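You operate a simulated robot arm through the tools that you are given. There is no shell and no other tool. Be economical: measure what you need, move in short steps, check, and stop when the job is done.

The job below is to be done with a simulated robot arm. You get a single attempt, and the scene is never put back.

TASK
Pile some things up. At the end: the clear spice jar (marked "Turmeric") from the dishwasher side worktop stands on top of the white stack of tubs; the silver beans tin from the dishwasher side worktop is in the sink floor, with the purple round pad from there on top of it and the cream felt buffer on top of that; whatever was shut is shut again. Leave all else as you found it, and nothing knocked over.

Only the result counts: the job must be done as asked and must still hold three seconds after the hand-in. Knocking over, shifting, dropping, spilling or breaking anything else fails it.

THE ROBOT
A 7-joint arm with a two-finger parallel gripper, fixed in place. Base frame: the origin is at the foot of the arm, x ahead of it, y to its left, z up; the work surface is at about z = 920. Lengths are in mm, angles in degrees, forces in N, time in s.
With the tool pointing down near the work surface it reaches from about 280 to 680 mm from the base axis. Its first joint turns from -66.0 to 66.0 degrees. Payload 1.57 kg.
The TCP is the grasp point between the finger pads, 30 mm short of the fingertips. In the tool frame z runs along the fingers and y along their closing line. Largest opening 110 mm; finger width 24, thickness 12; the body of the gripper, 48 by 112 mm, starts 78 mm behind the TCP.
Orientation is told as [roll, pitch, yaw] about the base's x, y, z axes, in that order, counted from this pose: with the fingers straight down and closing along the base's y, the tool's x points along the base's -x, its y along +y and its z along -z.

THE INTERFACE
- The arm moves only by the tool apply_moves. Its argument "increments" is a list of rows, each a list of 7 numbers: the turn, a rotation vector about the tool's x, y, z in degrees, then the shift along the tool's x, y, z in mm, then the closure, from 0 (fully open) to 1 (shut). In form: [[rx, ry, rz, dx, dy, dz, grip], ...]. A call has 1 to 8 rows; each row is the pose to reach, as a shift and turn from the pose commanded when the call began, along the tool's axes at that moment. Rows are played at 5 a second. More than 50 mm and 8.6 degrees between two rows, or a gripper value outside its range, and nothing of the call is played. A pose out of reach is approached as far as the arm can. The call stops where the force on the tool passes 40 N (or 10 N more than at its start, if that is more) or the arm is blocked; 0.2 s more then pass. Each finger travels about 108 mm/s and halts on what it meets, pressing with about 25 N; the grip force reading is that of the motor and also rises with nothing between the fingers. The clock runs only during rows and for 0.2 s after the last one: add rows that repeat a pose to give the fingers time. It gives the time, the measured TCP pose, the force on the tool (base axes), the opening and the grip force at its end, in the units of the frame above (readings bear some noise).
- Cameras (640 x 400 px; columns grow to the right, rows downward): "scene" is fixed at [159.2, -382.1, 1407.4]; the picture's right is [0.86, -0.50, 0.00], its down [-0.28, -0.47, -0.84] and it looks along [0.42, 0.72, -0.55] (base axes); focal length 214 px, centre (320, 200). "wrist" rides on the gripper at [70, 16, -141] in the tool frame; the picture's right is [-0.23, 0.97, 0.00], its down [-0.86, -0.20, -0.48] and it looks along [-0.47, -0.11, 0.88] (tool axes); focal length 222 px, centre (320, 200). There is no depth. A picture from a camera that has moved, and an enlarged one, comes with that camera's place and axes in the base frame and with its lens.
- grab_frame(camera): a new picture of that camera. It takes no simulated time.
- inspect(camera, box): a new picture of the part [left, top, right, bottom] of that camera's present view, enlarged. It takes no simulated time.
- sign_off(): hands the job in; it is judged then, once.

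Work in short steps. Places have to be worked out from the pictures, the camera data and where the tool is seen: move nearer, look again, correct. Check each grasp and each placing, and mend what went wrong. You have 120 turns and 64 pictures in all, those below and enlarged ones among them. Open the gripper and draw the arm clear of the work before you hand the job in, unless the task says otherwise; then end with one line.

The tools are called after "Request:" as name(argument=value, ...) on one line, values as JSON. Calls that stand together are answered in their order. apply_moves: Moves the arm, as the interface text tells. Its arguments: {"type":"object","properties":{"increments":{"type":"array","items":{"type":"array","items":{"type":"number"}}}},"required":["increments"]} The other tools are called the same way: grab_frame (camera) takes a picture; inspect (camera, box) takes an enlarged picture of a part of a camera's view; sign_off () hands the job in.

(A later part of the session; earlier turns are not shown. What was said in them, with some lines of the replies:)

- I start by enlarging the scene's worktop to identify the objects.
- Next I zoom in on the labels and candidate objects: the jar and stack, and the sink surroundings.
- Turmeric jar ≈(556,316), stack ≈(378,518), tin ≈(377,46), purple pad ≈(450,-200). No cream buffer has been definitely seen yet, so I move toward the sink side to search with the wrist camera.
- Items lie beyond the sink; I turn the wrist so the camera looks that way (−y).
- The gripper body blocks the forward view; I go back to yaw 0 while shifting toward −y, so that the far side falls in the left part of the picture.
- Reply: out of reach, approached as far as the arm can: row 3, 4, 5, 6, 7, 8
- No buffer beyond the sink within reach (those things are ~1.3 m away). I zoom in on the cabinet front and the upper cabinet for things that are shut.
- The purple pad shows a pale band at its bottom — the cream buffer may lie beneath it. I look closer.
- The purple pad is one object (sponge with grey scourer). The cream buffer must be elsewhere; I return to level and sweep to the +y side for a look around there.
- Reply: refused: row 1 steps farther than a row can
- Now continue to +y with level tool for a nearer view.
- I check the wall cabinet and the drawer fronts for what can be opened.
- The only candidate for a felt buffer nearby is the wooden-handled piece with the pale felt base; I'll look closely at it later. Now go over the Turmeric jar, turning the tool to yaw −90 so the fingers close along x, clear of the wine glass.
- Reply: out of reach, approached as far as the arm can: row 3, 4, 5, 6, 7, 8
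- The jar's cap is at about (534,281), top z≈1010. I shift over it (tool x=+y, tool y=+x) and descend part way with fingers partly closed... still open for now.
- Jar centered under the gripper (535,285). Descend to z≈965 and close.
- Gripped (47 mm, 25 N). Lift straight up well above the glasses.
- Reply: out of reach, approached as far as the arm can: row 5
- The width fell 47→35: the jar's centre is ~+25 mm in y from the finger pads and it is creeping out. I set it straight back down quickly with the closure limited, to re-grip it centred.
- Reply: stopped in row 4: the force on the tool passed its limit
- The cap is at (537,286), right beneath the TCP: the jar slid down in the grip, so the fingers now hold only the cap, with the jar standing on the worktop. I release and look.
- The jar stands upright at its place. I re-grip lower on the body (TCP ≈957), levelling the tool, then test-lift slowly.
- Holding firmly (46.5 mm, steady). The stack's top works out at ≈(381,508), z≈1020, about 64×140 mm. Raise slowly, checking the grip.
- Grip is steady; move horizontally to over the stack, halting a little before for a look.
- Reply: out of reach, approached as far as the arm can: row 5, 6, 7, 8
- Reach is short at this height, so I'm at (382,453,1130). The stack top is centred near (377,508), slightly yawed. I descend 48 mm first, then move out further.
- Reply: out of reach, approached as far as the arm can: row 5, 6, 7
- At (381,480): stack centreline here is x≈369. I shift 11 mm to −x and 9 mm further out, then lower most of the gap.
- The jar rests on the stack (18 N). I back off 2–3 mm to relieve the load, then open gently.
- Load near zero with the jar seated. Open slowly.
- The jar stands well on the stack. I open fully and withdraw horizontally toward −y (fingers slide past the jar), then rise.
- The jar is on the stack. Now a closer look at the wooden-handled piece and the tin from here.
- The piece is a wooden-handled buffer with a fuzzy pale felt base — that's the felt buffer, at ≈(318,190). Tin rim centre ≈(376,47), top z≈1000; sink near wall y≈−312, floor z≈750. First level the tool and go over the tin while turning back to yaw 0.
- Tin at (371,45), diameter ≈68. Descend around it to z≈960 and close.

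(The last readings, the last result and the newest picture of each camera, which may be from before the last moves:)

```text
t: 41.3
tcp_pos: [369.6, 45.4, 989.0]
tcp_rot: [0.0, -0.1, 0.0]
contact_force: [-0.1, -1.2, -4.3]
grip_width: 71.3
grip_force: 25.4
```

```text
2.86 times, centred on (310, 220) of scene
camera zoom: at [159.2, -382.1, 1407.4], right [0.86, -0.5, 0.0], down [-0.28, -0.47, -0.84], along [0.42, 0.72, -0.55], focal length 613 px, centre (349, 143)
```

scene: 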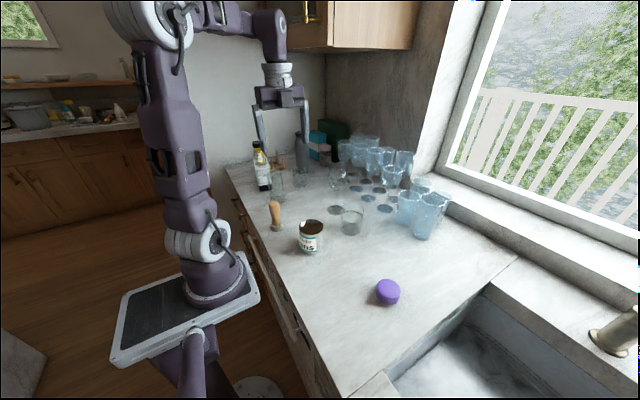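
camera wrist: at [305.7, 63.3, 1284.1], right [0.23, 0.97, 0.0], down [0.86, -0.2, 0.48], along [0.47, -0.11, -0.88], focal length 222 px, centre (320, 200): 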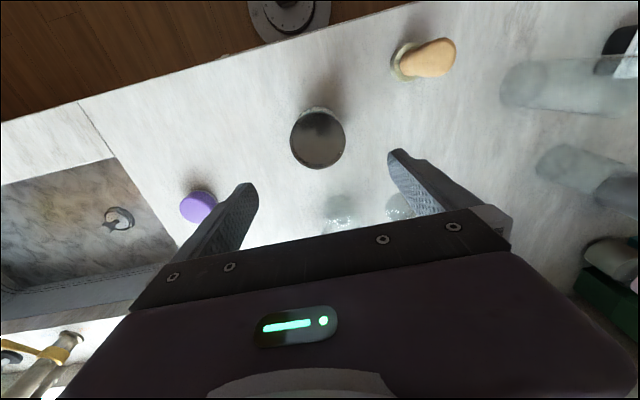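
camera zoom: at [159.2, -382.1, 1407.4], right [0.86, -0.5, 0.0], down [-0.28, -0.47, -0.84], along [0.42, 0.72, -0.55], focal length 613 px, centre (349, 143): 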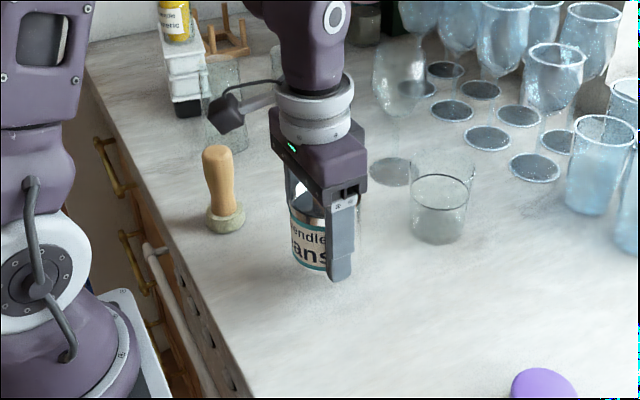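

Held securely (71 mm, ~4 N). Raise and carry toward the sink.

Request:
apply_moves(increments=[[0, 0, 0, 0, 0, -20, 0.7], [0, 0, 0, 0, 0, -45, 0.7], [0, 0, 0, 0, 0, -70, 0.7], [0, 0, 0, -8, -25, -90, 0.7], [0, 0, 0, -16, -60, -100, 0.7], [0, 0, 0, -24, -95, -100, 0.7], [0, 0, 0, -32, -135, -100, 0.7], [0, 0, 0, -40, -175, -100, 0.7]])

Request:
apply_moves(increments=[[0, 0, 0, -5, -38, 0, 0.7], [0, 0, 0, -10, -76, 0, 0.7], [0, 0, 0, -15, -114, 0, 0.7], [0, 0, 0, -20, -152, 0, 0.7], [0, 0, 0, -25, -190, 0, 0.7], [0, 0, 0, -28, -220, 0, 0.7], [0, 0, 0, -30, -245, 0, 0.7], [0, 0, 0, -30, -245, 0, 0.7]])

Request:
grab_frame(camera="wrist")

Request:
grab_frame(camera="scene")

```text
t: 43.1
tcp_pos: [411.1, -129.7, 1094.6]
tcp_rot: [0.0, 0.0, 0.0]
contact_force: [-0.1, 0.6, -4.2]
grip_width: 71.5
grip_force: 25.1
```

```text
t: 44.9
tcp_pos: [439.7, -371.4, 1091.5]
tcp_rot: [-0.1, -0.1, 0.0]
contact_force: [-0.2, 0.3, -4.4]
grip_width: 71.4
grip_force: 24.9
```

```text
22 pictures are left
camera wrist: at [369.0, -356.7, 1231.6], right [0.23, 0.97, 0.0], down [0.86, -0.2, 0.48], along [0.47, -0.11, -0.88], focal length 222 px, centre (320, 200)
```

wrist: 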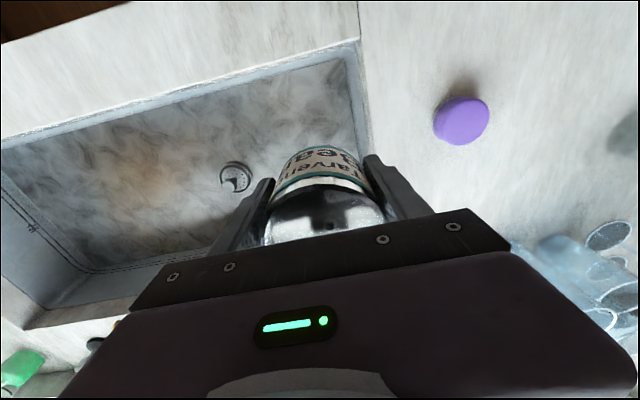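

```text
21 pictures are left
```

scene: 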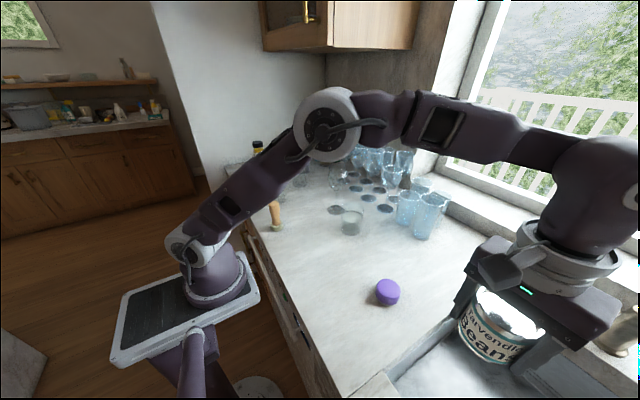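

Sink clear at the target; floor corner near (349,−315). I move to ≈(432,−415) and descend in stages.

Request:
apply_moves(increments=[[0, 0, 0, 3, -15, 0, 0.7], [0, 0, 0, 6, -30, 0, 0.7], [0, 0, 0, 8, -44, 15, 0.7], [0, 0, 0, 8, -44, 55, 0.7], [0, 0, 0, 8, -44, 95, 0.7], [0, 0, 0, 8, -44, 135, 0.7], [0, 0, 0, 8, -44, 165, 0.7], [0, 0, 0, 8, -44, 165, 0.7]])

Request:
grab_frame(camera="wrist")

Request:
inspect(camera="scene", box=[380, 220, 640, 400])

```text
t: 46.7
tcp_pos: [432.4, -419.6, 924.3]
tcp_rot: [0.0, 0.0, 0.0]
contact_force: [0.8, -0.6, -5.0]
grip_width: 71.4
grip_force: 25.5
```

```text
20 pictures are left
camera wrist: at [363.6, -403.9, 1065.4], right [0.23, 0.97, 0.0], down [0.86, -0.2, 0.48], along [0.47, -0.11, -0.88], focal length 222 px, centre (320, 200)
```

wrist: 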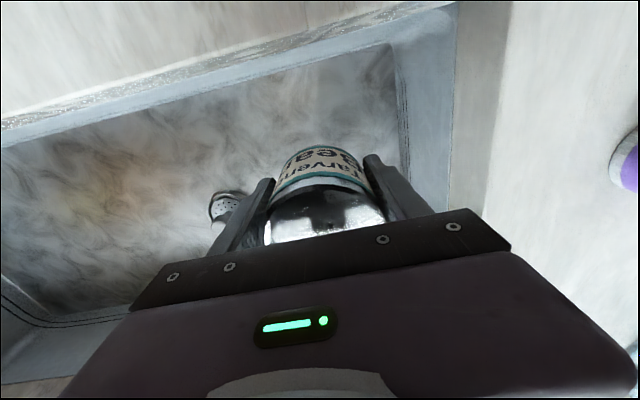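

```text
2.22 times, centred on (510, 310) of scene
camera zoom: at [159.2, -382.2, 1407.4], right [0.86, -0.5, 0.0], down [-0.28, -0.47, -0.84], along [0.42, 0.72, -0.54], focal length 477 px, centre (-102, -44)
```

zoom: 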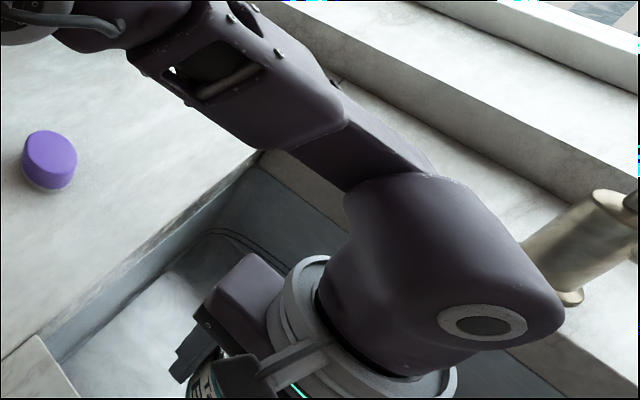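

Good clearance all round. Descend 110 mm more, with small last steps.

Request:
apply_moves(increments=[[0, 0, 0, 0, 0, 25, 0.7], [0, 0, 0, 0, 0, 50, 0.7], [0, 0, 0, 0, 0, 75, 0.7], [0, 0, 0, 0, 0, 95, 0.7], [0, 0, 0, 0, 0, 110, 0.7], [0, 0, 0, 0, 0, 110, 0.7]])

```text
t: 48.1
tcp_pos: [431.9, -420.3, 815.4]
tcp_rot: [0.0, 0.0, 0.1]
contact_force: [0.3, 0.2, -4.0]
grip_width: 71.4
grip_force: 25.0
```

No contact yet (z=815, weight still carried). Continue down in fine steps.

Request:
apply_moves(increments=[[0, 0, 0, 0, 0, 4, 0.7], [0, 0, 0, 0, 0, 8, 0.7], [0, 0, 0, 0, 0, 12, 0.7], [0, 0, 0, 0, 0, 15, 0.7], [0, 0, 0, 0, 0, 15, 0.7]])

```text
t: 49.3
tcp_pos: [431.8, -418.7, 800.9]
tcp_rot: [0.0, 0.0, 0.0]
contact_force: [0.6, -0.1, -4.8]
grip_width: 71.3
grip_force: 24.6
```

Request:
apply_moves(increments=[[0, 0, 0, 0, 0, 3, 0.7], [0, 0, 0, 0, 0, 6, 0.7], [0, 0, 0, 0, 0, 9, 0.7], [0, 0, 0, 0, 0, 12, 0.7], [0, 0, 0, 0, 0, 12, 0.7]])

Request:
inspect(camera="wrist", box=[180, 60, 480, 260])

```text
t: 50.5
tcp_pos: [431.2, -420.3, 788.0]
tcp_rot: [0.1, 0.0, 0.1]
contact_force: [0.2, -0.5, -4.9]
grip_width: 71.5
grip_force: 24.9
```

```text
2.00 times, centred on (330, 160) of wrist
camera zoom: at [361.0, -403.5, 928.7], right [0.23, 0.97, 0.0], down [0.86, -0.2, 0.48], along [0.47, -0.11, -0.88], focal length 444 px, centre (300, 280)
```

zoom: 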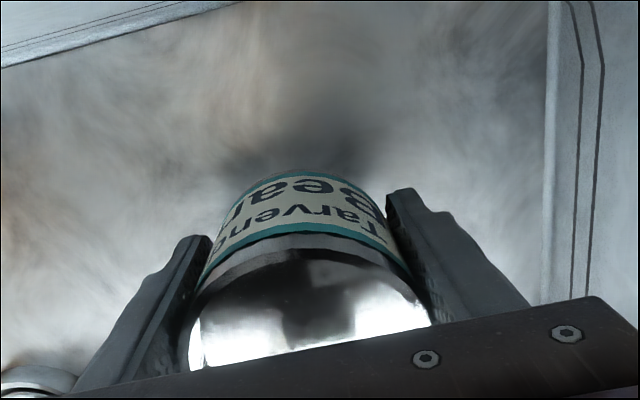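

Still not touching; shadow shows it is close. Continue slowly in 2–3 mm steps.

Request:
apply_moves(increments=[[0, 0, 0, 0, 0, 2, 0.7], [0, 0, 0, 0, 0, 4, 0.7], [0, 0, 0, 0, 0, 6, 0.7], [0, 0, 0, 0, 0, 8, 0.7], [0, 0, 0, 0, 0, 10, 0.7], [0, 0, 0, 0, 0, 10, 0.7]])

```text
t: 51.9
tcp_pos: [430.2, -420.5, 776.5]
tcp_rot: [0.1, -0.1, 0.0]
contact_force: [-0.2, -0.1, -4.5]
grip_width: 71.4
grip_force: 25.3
```

Request:
apply_moves(increments=[[0, 0, 0, 0, 0, 2, 0.7], [0, 0, 0, 0, 0, 4, 0.7], [0, 0, 0, 0, 0, 6, 0.7], [0, 0, 0, 0, 0, 8, 0.7], [0, 0, 0, 0, 0, 10, 0.7], [0, 0, 0, 0, 0, 12, 0.7], [0, 0, 0, 0, 0, 12, 0.7]])

Request:
inspect(camera="wrist", box=[180, 60, 480, 260])

```text
t: 53.4
tcp_pos: [433.7, -419.4, 769.2]
tcp_rot: [-0.3, -0.1, 0.1]
contact_force: [2.9, 0.7, -1.9]
grip_width: 71.1
grip_force: 25.2
stopped in row 7: the force on the tool passed its limit (the readings are from after the stop); the commanded pose is now the measured one
```

```text
2.00 times, centred on (330, 160) of wrist
camera zoom: at [363.3, -404.0, 909.2], right [0.22, 0.97, 0.0], down [0.85, -0.19, 0.48], along [0.47, -0.11, -0.88], focal length 444 px, centre (300, 280)
```

zoom: 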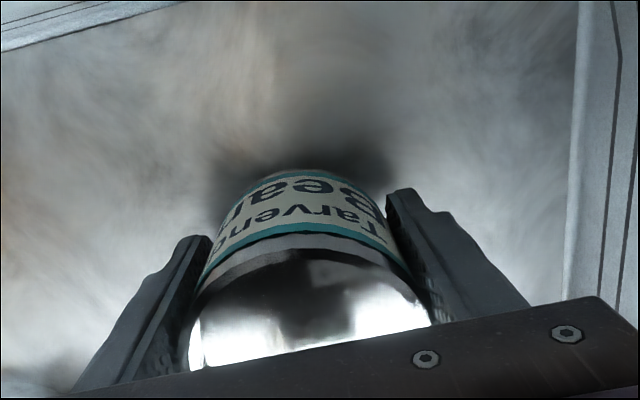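

The limit tripped, then relaxed at z=769. I step down 1–3 mm to tell whether it is really floor contact.

Request:
apply_moves(increments=[[0, 0, 0, 0, 0, 1, 0.7], [0, 0, 0, 0, 0, 2, 0.7], [0, 0, 0, 0, 0, 3, 0.7], [0, 0, 0, 0, 0, 3, 0.7]])

Request:
inspect(camera="scene", box=[400, 280, 640, 400])

```text
t: 54.4
tcp_pos: [434.8, -420.2, 768.3]
tcp_rot: [-0.5, -0.2, 0.2]
contact_force: [23.2, -1.5, 32.7]
grip_width: 71.5
grip_force: 24.8
```

```text
2.67 times, centred on (520, 340) of scene
camera zoom: at [159.4, -381.7, 1407.5], right [0.86, -0.5, 0.0], down [-0.28, -0.47, -0.84], along [0.42, 0.72, -0.55], focal length 572 px, centre (-213, -173)
```

zoom: 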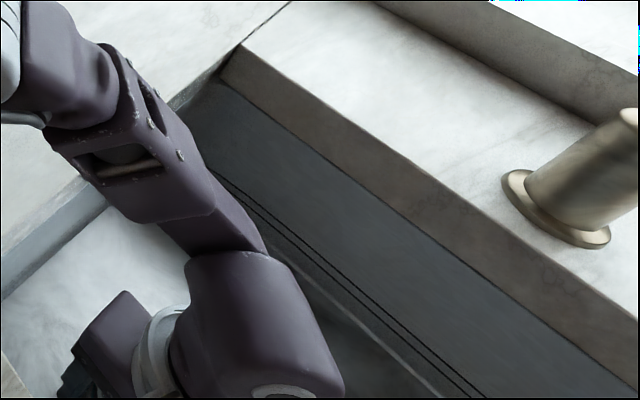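

The contact includes +23 N in x, suggesting the camera housing may touch the front rim rather than the tin touching the floor. I raise 8 mm, shift +x 20 mm, and try again.

Request:
apply_moves(increments=[[0, 0, 0, 0, 0, -4, 0.7], [0, 0, 0, 0, 0, -9, 0.7], [0, 0, 0, -10, 0, -9, 0.7], [0, 0, 0, -20, 0, -9, 0.7], [0, 0, 0, -20, 0, -6, 0.7], [0, 0, 0, -20, 0, -3, 0.7], [0, 0, 0, -20, 0, -3, 0.7]])

```text
t: 56.0
tcp_pos: [453.6, -418.8, 768.7]
tcp_rot: [-0.3, -0.2, 0.1]
contact_force: [0.0, 0.1, -4.0]
grip_width: 71.1
grip_force: 25.6
```

Free now at the same height, so it was the camera on the rim. Continue down at x≈454.

Request:
apply_moves(increments=[[0, 0, 0, 0, 0, 1.5, 0.7], [0, 0, 0, 0, 0, 3, 0.7], [0, 0, 0, 0, 0, 4.5, 0.7], [0, 0, 0, 0, 0, 6, 0.7], [0, 0, 0, 0, 0, 7, 0.7], [0, 0, 0, 0, 0, 7, 0.7]])

```text
t: 57.4
tcp_pos: [455.0, -419.0, 761.9]
tcp_rot: [-0.2, -0.2, 0.0]
contact_force: [-0.1, 1.1, -4.7]
grip_width: 71.0
grip_force: 24.8
```

Request:
apply_moves(increments=[[0, 0, 0, 0, 0, 1.5, 0.7], [0, 0, 0, 0, 0, 3, 0.7], [0, 0, 0, 0, 0, 4.5, 0.7], [0, 0, 0, 0, 0, 6, 0.7], [0, 0, 0, 0, 0, 7.5, 0.7], [0, 0, 0, 0, 0, 9, 0.7], [0, 0, 0, 0, 0, 9, 0.7]])

Request:
inspect(camera="wrist", box=[180, 60, 480, 260])

```text
t: 59.0
tcp_pos: [454.4, -420.9, 754.0]
tcp_rot: [-0.3, -0.2, 0.1]
contact_force: [-1.0, -1.0, 19.1]
grip_width: 70.5
grip_force: 24.2
```

```text
2.00 times, centred on (330, 160) of wrist
camera zoom: at [384.0, -404.4, 894.8], right [0.22, 0.97, -0.01], down [0.85, -0.19, 0.48], along [0.47, -0.11, -0.88], focal length 444 px, centre (300, 280)
```

zoom: 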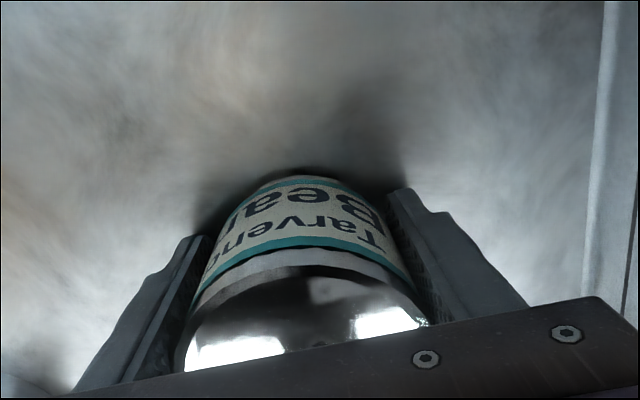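

Pure vertical contact: the tin is on the floor (z≈715). Relieve slightly and open.

Request:
apply_moves(increments=[[0, 0, 0, 0, 0, -1, 0.6], [0, 0, 0, 0, 0, -1.5, 0.3], [0, 0, 0, 0, 0, -1.5, 0.2], [0, 0, 0, 0, 0, -1.5, 0.1], [0, 0, 0, 0, 0, -1.5, 0.1]])

Request:
inspect(camera="wrist", box=[180, 60, 480, 260])

```text
t: 60.2
tcp_pos: [455.9, -419.3, 756.2]
tcp_rot: [-0.3, -0.2, 0.1]
contact_force: [0.0, 0.3, 0.6]
grip_width: 99.1
grip_force: 0.1
```

```text
2.00 times, centred on (330, 160) of wrist
camera zoom: at [383.8, -403.6, 895.6], right [0.22, 0.97, 0.0], down [0.85, -0.2, 0.48], along [0.47, -0.11, -0.88], focal length 444 px, centre (300, 280)
```

zoom: 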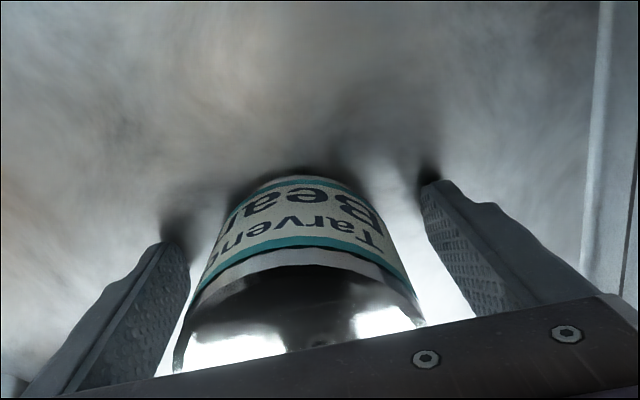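

Tin released. Rise straight up out of the sink and look back.

Request:
apply_moves(increments=[[0, 0, 0, 0, 0, -20, 0], [0, 0, 0, 0, 0, -60, 0], [0, 0, 0, 0, 0, -105, 0], [0, 0, 0, 0, 0, -150, 0], [0, 0, 0, 0, 0, -195, 0], [0, 0, 0, 0, 0, -240, 0], [0, 0, 0, 0, 0, -285, 0], [0, 0, 0, 0, 0, -310, 0]])

Request:
grab_frame(camera="wrist")

```text
t: 62.0
tcp_pos: [451.6, -418.8, 1066.4]
tcp_rot: [-0.3, -0.2, 0.1]
contact_force: [-0.5, -0.9, -0.1]
grip_width: 110.1
grip_force: 0.1
```

```text
13 pictures are left
camera wrist: at [380.7, -403.5, 1207.0], right [0.22, 0.97, 0.0], down [0.85, -0.19, 0.48], along [0.47, -0.11, -0.88], focal length 222 px, centre (320, 200)
```

wrist: 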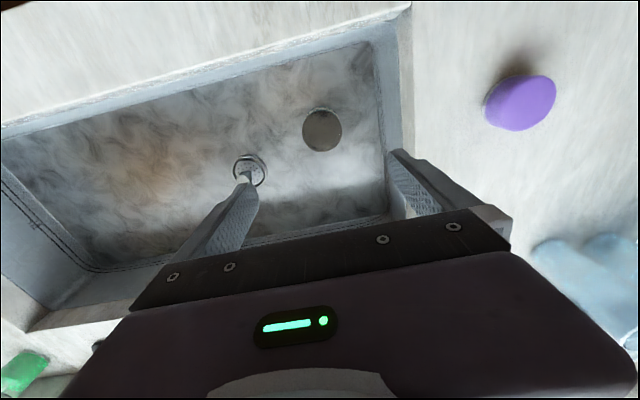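

Tin stands at ≈(458,−420). Pad ≈(453,−199), top z≈950. I move over the pad.

Request:
apply_moves(increments=[[0, 0, 0, 0, 45, 0, 0], [0, 0, 0, 0, 90, 0, 0], [0, 0, 0, 0, 135, 0, 0], [0, 0, 0, 0, 180, 0, 0], [0.3, 0.2, 0, 0, 219, 0, 0], [0.3, 0.2, 0, 0, 219, 15, 0], [0.3, 0.2, 0, 0, 219, 15, 0]])

Request:
grab_frame(camera="wrist")

```text
t: 63.6
tcp_pos: [451.6, -200.7, 1050.2]
tcp_rot: [-0.6, 0.0, 0.1]
contact_force: [0.8, 0.7, 0.0]
grip_width: 110.2
grip_force: 0.0
```

```text
12 pictures are left
camera wrist: at [381.9, -183.2, 1190.9], right [0.22, 0.97, -0.01], down [0.86, -0.19, 0.48], along [0.47, -0.12, -0.88], focal length 222 px, centre (320, 200)
```

wrist: 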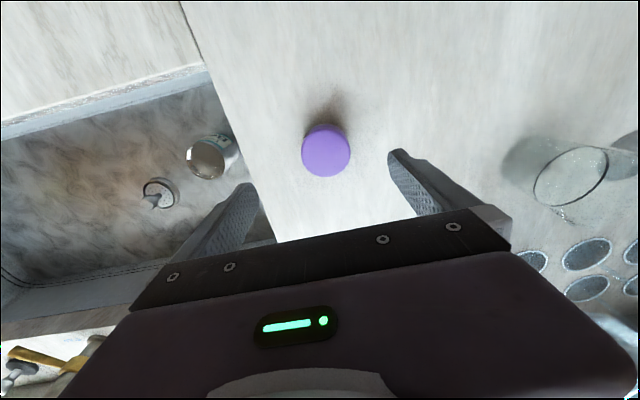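

Pad at (452,−197). Level the tool, descend to z≈964, close, and test lift.

Request:
apply_moves(increments=[[-0.6, 0, 0, 0, 4, 30, 0], [-0.6, 0, 0, 0, 4, 60, 0], [-0.6, 0, 0, 0, 4, 86, 0], [-0.6, 0, 0, 0, 4, 86, 0.5], [-0.6, 0, 0, 0, 4, 86, 0.8], [-0.6, 0, 0, 0, 4, 86, 0.8], [-0.6, 0, 0, 0, 4, 86, 0.8]])

Request:
apply_moves(increments=[[0, 0, 0, 0, 0, -10, 0.8], [0, 0, 0, 0, 0, -25, 0.8], [0, 0, 0, 0, 0, -50, 0.8], [0, 0, 0, 0, 0, -80, 0.8], [0, 0, 0, 0, 0, -110, 0.8]])

Request:
grab_frame(camera="wrist")

```text
t: 65.2
tcp_pos: [451.6, -197.1, 962.3]
tcp_rot: [0.1, 0.0, 0.1]
contact_force: [-0.3, 0.2, -0.3]
grip_width: 54.2
grip_force: 25.2
```

```text
t: 66.4
tcp_pos: [454.8, -197.1, 1070.2]
tcp_rot: [0.0, 0.0, 0.1]
contact_force: [0.3, 0.7, -1.5]
grip_width: 54.2
grip_force: 25.2
```

```text
11 pictures are left
camera wrist: at [384.4, -182.6, 1211.7], right [0.22, 0.97, 0.0], down [0.86, -0.2, 0.48], along [0.47, -0.11, -0.88], focal length 222 px, centre (320, 200)
```

wrist: 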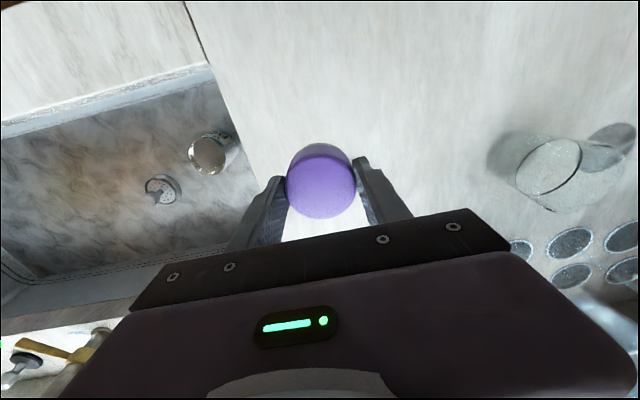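

Pad held. Carry to over the tin (460,−420) and lower to z≈880.

Request:
apply_moves(increments=[[0, 0, 0, -1, -40, 0, 0.8], [0, 0, 0, -2, -80, 0, 0.8], [0, 0, 0, -3, -120, 0, 0.8], [0, 0, 0, -4, -160, 0, 0.8], [0, 0, 0, -5, -200, 0, 0.8], [0, 0, 0, -5, -223, 0, 0.8], [0, 0, 0, -5, -223, 30, 0.8], [0, 0, 0, -5, -223, 65, 0.8]])

Request:
apply_moves(increments=[[0, 0, 0, 0, 0, 35, 0.8], [0, 0, 0, 0, 0, 70, 0.8], [0, 0, 0, 0, 0, 100, 0.8], [0, 0, 0, 0, 0, 125, 0.8], [0, 0, 0, 0, 0, 125, 0.8]])

Request:
grab_frame(camera="wrist")

```text
t: 68.2
tcp_pos: [456.9, -416.8, 1005.3]
tcp_rot: [0.1, 0.0, 0.1]
contact_force: [0.8, -0.8, -0.9]
grip_width: 54.0
grip_force: 25.2
```

```text
t: 69.4
tcp_pos: [457.8, -418.3, 882.6]
tcp_rot: [0.0, 0.0, 0.2]
contact_force: [0.1, 0.6, -1.1]
grip_width: 54.4
grip_force: 25.0
```

```text
10 pictures are left
camera wrist: at [387.5, -402.9, 1024.7], right [0.22, 0.97, 0.0], down [0.86, -0.2, 0.48], along [0.47, -0.11, -0.88], focal length 222 px, centre (320, 200)
```

wrist: 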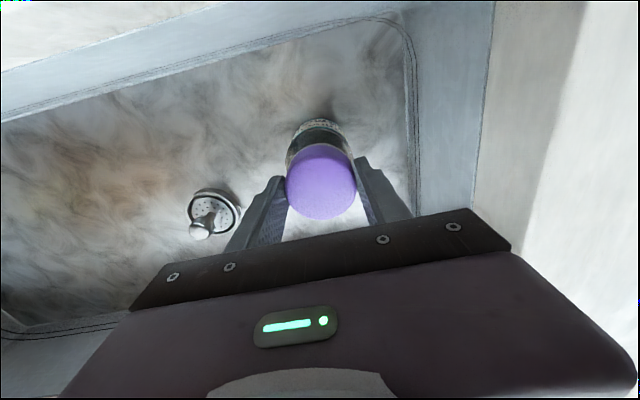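

Pad lines up with the tin laterally. Nudge +2 mm in x and lower with fine final steps.

Request:
apply_moves(increments=[[0, 0, 0, -2, 0, 12, 0.8], [0, 0, 0, -2, 0, 24, 0.8], [0, 0, 0, -2, 0, 32, 0.8], [0, 0, 0, -2, 0, 36, 0.8], [0, 0, 0, -2, 0, 38, 0.8], [0, 0, 0, -2, 0, 40, 0.8], [0, 0, 0, -2, 0, 40, 0.8]])

```text
t: 71.0
tcp_pos: [458.3, -420.8, 843.1]
tcp_rot: [-0.1, -0.1, 0.2]
contact_force: [2.7, 1.5, 21.8]
grip_width: 53.9
grip_force: 25.1
```

Contact at z=843 (22 N), as expected for the tin's top. Relieve and release.

Request:
apply_moves(increments=[[0, 0, 0, 0, 0, -1.5, 0.8], [0, 0, 0, 0, 0, -2, 0.5], [0, 0, 0, 0, 0, -2, 0.4], [0, 0, 0, 0, 0, -2, 0.2], [0, 0, 0, 0, 0, -2, 0.2]])

Request:
apply_moves(increments=[[0, 0, 0, 0, 0, -20, 0.1], [0, 0, 0, 0, 0, -60, 0], [0, 0, 0, 0, 0, -105, 0], [0, 0, 0, 0, 0, -150, 0], [0, 0, 0, 0, 0, -195, 0], [0, 0, 0, 0, 0, -240, 0]])

Request:
grab_frame(camera="wrist")

```text
t: 72.2
tcp_pos: [459.2, -419.2, 844.2]
tcp_rot: [0.0, 0.0, 0.2]
contact_force: [0.5, -0.1, -0.1]
grip_width: 87.8
grip_force: 0.0
```

```text
t: 73.6
tcp_pos: [460.0, -418.5, 1085.1]
tcp_rot: [0.0, 0.0, 0.1]
contact_force: [-1.1, 0.3, 0.3]
grip_width: 109.8
grip_force: 0.1
```

```text
9 pictures are left
camera wrist: at [389.8, -403.6, 1226.4], right [0.23, 0.97, 0.0], down [0.86, -0.2, 0.48], along [0.47, -0.11, -0.88], focal length 222 px, centre (320, 200)
```

wrist: 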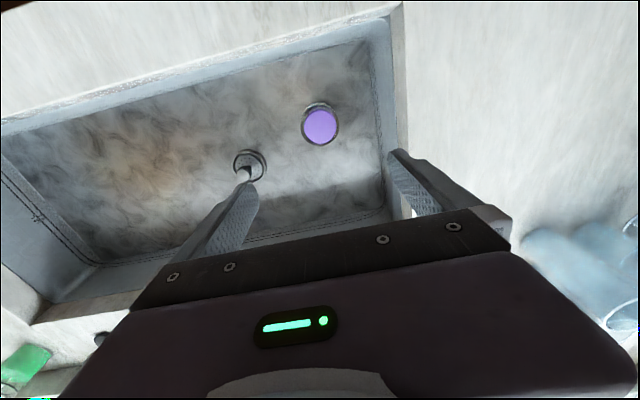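

Pad sits centred on the tin. Now travel to the felt buffer at ≈(317,183).

Request:
apply_moves(increments=[[0, 0, 0, 8, 40, -10, 0], [0, 0, 0, 17, 80, -20, 0], [0, 0, 0, 26, 123, -30, 0], [0, 0, 0, 35, 166, -40, 0], [0, 0, 0, 44, 209, -40, 0], [0, 0, 0, 53, 252, -40, 0], [0, 0, 0, 62, 295, -40, 0], [0, 0, 0, 71, 338, -40, 0]])

Request:
apply_moves(increments=[[0, 0, 0, 11, 43, 0, 0], [0, 0, 0, 22, 86, 0, 0], [0, 0, 0, 33, 129, 0, 0], [0, 0, 0, 44, 172, 0, 0], [0, 0, 0, 55, 215, 0, 0], [0, 0, 0, 64, 245, 0, 0], [0, 0, 0, 72, 264, 0, 0], [0, 0, 0, 72, 264, 0, 0]])

Request:
grab_frame(camera="wrist")

```text
t: 75.4
tcp_pos: [389.6, -79.7, 1125.0]
tcp_rot: [0.0, 0.0, 0.0]
contact_force: [0.4, -0.6, 0.8]
grip_width: 110.0
grip_force: 0.0
```

```text
t: 77.2
tcp_pos: [313.8, 184.4, 1123.0]
tcp_rot: [-0.1, 0.0, 0.3]
contact_force: [0.4, -0.4, 0.4]
grip_width: 110.1
grip_force: 0.0
```

```text
8 pictures are left
camera wrist: at [243.4, 198.8, 1264.5], right [0.22, 0.97, 0.0], down [0.86, -0.2, 0.48], along [0.47, -0.11, -0.88], focal length 222 px, centre (320, 200)
```

wrist: 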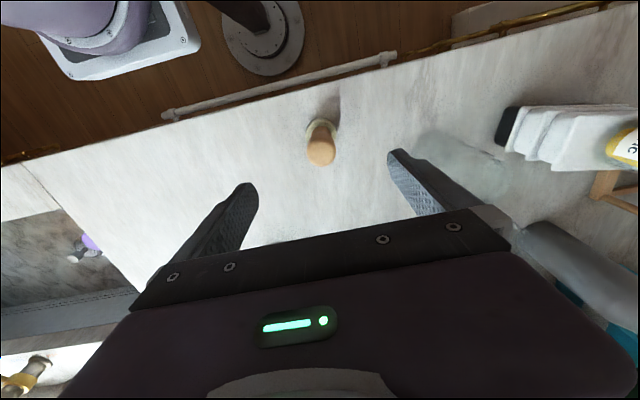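

Buffer handle nearly under the TCP (≈(311,184)). Descend to z≈985 and close on the handle.

Request:
apply_moves(increments=[[0, 0, 0, 2, 0, 40, 0], [0, 0, 0, 3, 0, 80, 0], [0, 0, 0, 3, 0, 110, 0], [0, 0, 0, 3, 0, 138, 0.3], [0, 0, 0, 3, 0, 138, 0.6], [0, 0, 0, 3, 0, 138, 0.95], [0, 0, 0, 3, 0, 138, 0.95], [0, 0, 0, 3, 0, 138, 0.95]])

Request:
grab_frame(camera="wrist")

```text
t: 79.0
tcp_pos: [312.7, 182.1, 985.7]
tcp_rot: [0.0, -0.1, 0.1]
contact_force: [-0.4, 0.1, -0.2]
grip_width: 30.8
grip_force: 24.6
```

```text
7 pictures are left
camera wrist: at [242.1, 196.8, 1125.7], right [0.22, 0.97, 0.0], down [0.86, -0.2, 0.48], along [0.47, -0.11, -0.88], focal length 222 px, centre (320, 200)
```

wrist: 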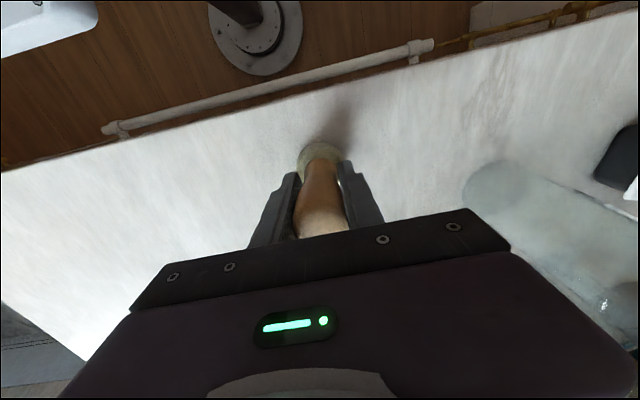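

Gripped at 31 mm. Lift and check it holds.

Request:
apply_moves(increments=[[0, 0, 0, 0, 0, -10, 0.95], [0, 0, 0, 0, 0, -30, 0.95], [0, 0, 0, 0, 0, -60, 0.95], [0, 0, 0, 0, 0, -95, 0.95], [0, 0, 0, 0, 0, -130, 0.95], [0, 0, 0, 0, 0, -150, 0.95]])

Request:
apply_moves(increments=[[0, 0, 0, -11, -40, 0, 0.95], [0, 0, 0, -22, -80, 0, 0.95], [0, 0, 0, -33, -120, 0, 0.95], [0, 0, 0, -44, -160, 0, 0.95], [0, 0, 0, -55, -200, 0, 0.95], [0, 0, 0, -66, -240, 0, 0.95], [0, 0, 0, -77, -280, 0, 0.95], [0, 0, 0, -84, -320, 0, 0.95]])

```text
t: 80.4
tcp_pos: [311.9, 181.5, 1133.0]
tcp_rot: [0.0, 0.1, 0.1]
contact_force: [0.1, 0.2, -1.8]
grip_width: 30.7
grip_force: 25.1
```

```text
t: 82.2
tcp_pos: [397.8, -139.0, 1134.9]
tcp_rot: [0.1, 0.0, 0.1]
contact_force: [0.0, 0.4, -1.1]
grip_width: 30.9
grip_force: 25.1
```

Held well. Carry on to over the tin, lowering to z≈1080 for reach.

Request:
apply_moves(increments=[[0, 0, 0, -9, -40, 10, 0.95], [0, 0, 0, -18, -80, 20, 0.95], [0, 0, 0, -27, -120, 30, 0.95], [0, 0, 0, -36, -160, 40, 0.95], [0, 0, 0, -45, -200, 50, 0.95], [0, 0, 0, -54, -240, 60, 0.95], [0, 0, 0, -64, -280, 70, 0.95], [0, 0, 0, -64, -280, 90, 0.95]])

Request:
apply_moves(increments=[[0, 0, 0, 0, 0, 35, 0.95], [0, 0, 0, 0, 0, 70, 0.95], [0, 0, 0, 0, 0, 100, 0.95], [0, 0, 0, 0, 0, 120, 0.95], [0, 0, 0, 0, 0, 120, 0.95]])

Request:
grab_frame(camera="wrist")

```text
t: 84.0
tcp_pos: [460.4, -417.5, 1045.8]
tcp_rot: [0.1, 0.1, 0.1]
contact_force: [0.2, -0.1, -1.3]
grip_width: 30.8
grip_force: 24.9
```

```text
t: 85.2
tcp_pos: [461.6, -416.8, 925.3]
tcp_rot: [0.1, 0.1, 0.1]
contact_force: [-0.6, -0.1, -0.6]
grip_width: 30.9
grip_force: 24.7
```

```text
6 pictures are left
camera wrist: at [391.4, -401.7, 1067.4], right [0.22, 0.97, 0.0], down [0.86, -0.2, 0.48], along [0.47, -0.11, -0.88], focal length 222 px, centre (320, 200)
```

wrist: 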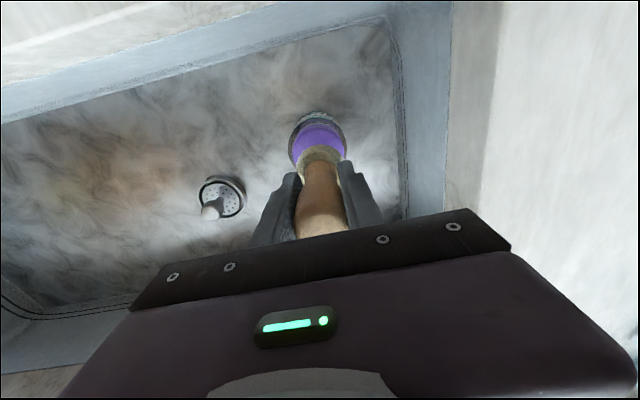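

Aligned with the pad. Lower: expected contact at about z≈897.

Request:
apply_moves(increments=[[0, 0, 0, 0, -1.5, 10, 0.95], [0, 0, 0, 0, -1.5, 18, 0.95], [0, 0, 0, 0, -1.5, 23, 0.95], [0, 0, 0, 0, -1.5, 25, 0.95], [0, 0, 0, 0, -1.5, 27, 0.95], [0, 0, 0, 0, -1.5, 29, 0.95], [0, 0, 0, 0, -1.5, 29, 0.95]])

```text
t: 86.8
tcp_pos: [462.0, -418.3, 896.8]
tcp_rot: [-0.1, 0.0, 0.2]
contact_force: [2.3, 0.8, 24.3]
grip_width: 30.7
grip_force: 25.0
```

Contact at z=897 as predicted. Relieve the load before opening, and look.

Request:
apply_moves(increments=[[0, 0, 0, 0, 0, -1.5, 0.95], [0, 0, 0, 0, 0, -2.5, 0.95], [0, 0, 0, 0, 0, -2.5, 0.95]])

Request:
inspect(camera="wrist", box=[220, 80, 420, 240])

```text
t: 87.6
tcp_pos: [460.4, -417.7, 898.3]
tcp_rot: [0.1, 0.1, 0.2]
contact_force: [-0.1, 0.5, -1.2]
grip_width: 30.7
grip_force: 24.7
```

```text
2.50 times, centred on (320, 160) of wrist
camera zoom: at [390.9, -403.3, 1039.1], right [0.23, 0.97, 0.0], down [0.86, -0.2, 0.48], along [0.46, -0.11, -0.88], focal length 555 px, centre (320, 300)
```

zoom: 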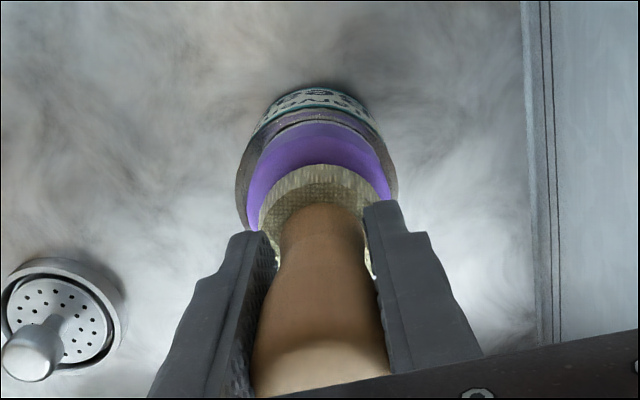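

Slightly above the pad and roughly 4 mm too far in +x. Raise 2 mm, shift −x 3 mm, and set down again softly.

Request:
apply_moves(increments=[[0, 0, 0, 0, 0, -2, 0.95], [0, 0, 0, 3, 0, -2, 0.95], [0, 0, 0, 3, 0, 0, 0.95], [0, 0, 0, 3, 0, 1, 0.95], [0, 0, 0, 3, 0, 1, 0.95]])

```text
t: 88.8
tcp_pos: [457.6, -417.5, 897.9]
tcp_rot: [-0.1, 0.0, 0.1]
contact_force: [-0.7, -0.1, -2.0]
grip_width: 30.7
grip_force: 25.1
```

Request:
apply_moves(increments=[[0, 0, 0, 0, 0, 0.7, 0.95], [0, 0, 0, 0, 0, 1.2, 0.95], [0, 0, 0, 0, 0, 1.2, 0.95]])

```text
t: 89.6
tcp_pos: [457.7, -418.2, 897.9]
tcp_rot: [-0.1, 0.0, 0.0]
contact_force: [-3.4, 3.6, 14.7]
grip_width: 30.6
grip_force: 25.0
```

Touching (15 N). Back off ~0.7 mm and open gradually.

Request:
apply_moves(increments=[[0, 0, 0, 0, 0, -0.7, 0.95], [0, 0, 0, 0, 0, -0.7, 0.7], [0, 0, 0, 0, 0, -0.7, 0.6], [0, 0, 0, 0, 0, -0.7, 0.4], [0, 0, 0, 0, 0, -0.7, 0.2], [0, 0, 0, 0, 0, -0.7, 0.2]])

Request:
inspect(camera="wrist", box=[220, 80, 420, 240])

```text
t: 91.0
tcp_pos: [459.2, -417.6, 897.9]
tcp_rot: [-0.1, 0.0, 0.1]
contact_force: [0.6, 1.0, 0.0]
grip_width: 88.3
grip_force: 0.1
```

```text
2.50 times, centred on (320, 160) of wrist
camera zoom: at [388.9, -403.4, 1038.3], right [0.22, 0.97, 0.0], down [0.86, -0.2, 0.48], along [0.47, -0.11, -0.88], focal length 555 px, centre (320, 300)
```

zoom: 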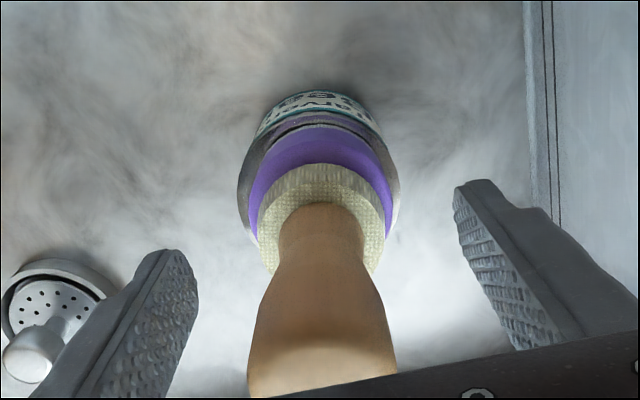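

The buffer stands centred on the pad. Rise straight up with the fingers wide, then draw clear.

Request:
apply_moves(increments=[[0, 0, 0, 0, 0, -15, 0], [0, 0, 0, 0, 0, -40, 0], [0, 0, 0, 0, 0, -80, 0], [0, 0, 0, 0, 0, -120, 0], [0, 0, 0, 0, 0, -160, 0], [0, 0, 0, 0, 0, -190, 0]])

Request:
apply_moves(increments=[[0, 0, 0, 15, 40, -10, 0], [0, 0, 0, 30, 80, -20, 0], [0, 0, 0, 45, 120, -30, 0], [0, 0, 0, 60, 160, -50, 0], [0, 0, 0, 75, 200, -70, 0], [0, 0, 0, 85, 240, -90, 0], [0, 0, 0, 95, 280, -110, 0], [0, 0, 0, 100, 320, -130, 0]])

Request:
grab_frame(camera="wrist")

Request:
grab_frame(camera="scene")

```text
t: 92.4
tcp_pos: [455.7, -419.1, 1087.3]
tcp_rot: [0.1, 0.1, 0.1]
contact_force: [0.2, 0.2, 0.4]
grip_width: 109.8
grip_force: 0.1
```

```text
t: 94.2
tcp_pos: [357.8, -97.9, 1220.1]
tcp_rot: [0.1, 0.1, 0.1]
contact_force: [0.3, -0.6, 0.0]
grip_width: 110.0
grip_force: 0.0
```

```text
3 pictures are left
camera wrist: at [288.2, -82.5, 1361.2], right [0.23, 0.97, 0.0], down [0.86, -0.2, 0.48], along [0.47, -0.11, -0.88], focal length 222 px, centre (320, 200)
```

wrist: 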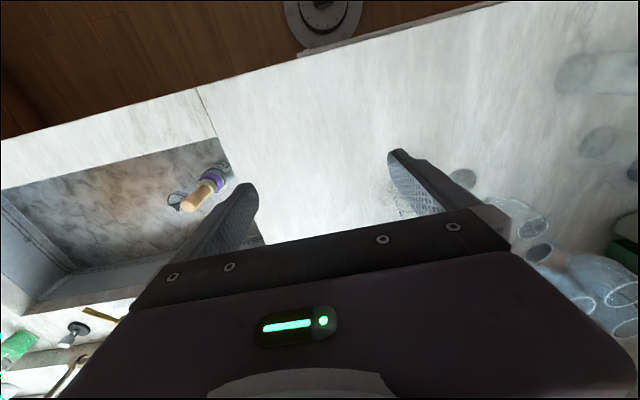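

```text
2 pictures are left
```

scene: 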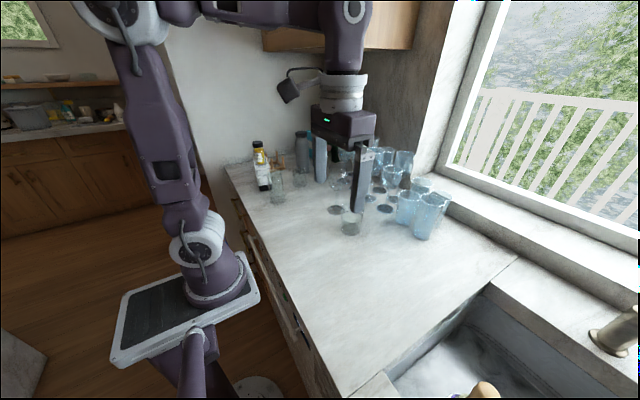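

Both piles stand: the jar is on the tubs, and tin, pad and buffer are upright in the sink. The gripper is open and clear, and everything else looks as it was. I hand in.

Request:
sign_off()

```text
The job is handed in.
```

Job handed in: the Turmeric jar stands on the white tubs, and the beans tin, purple pad and felt buffer are piled upright in the sink. I took the wooden-handled piece with the pale felt base to be the cream felt buffer. The gripper's camera briefly touched the sink's front rim while I lowered the tin; nothing looked displaced in the final pictures.
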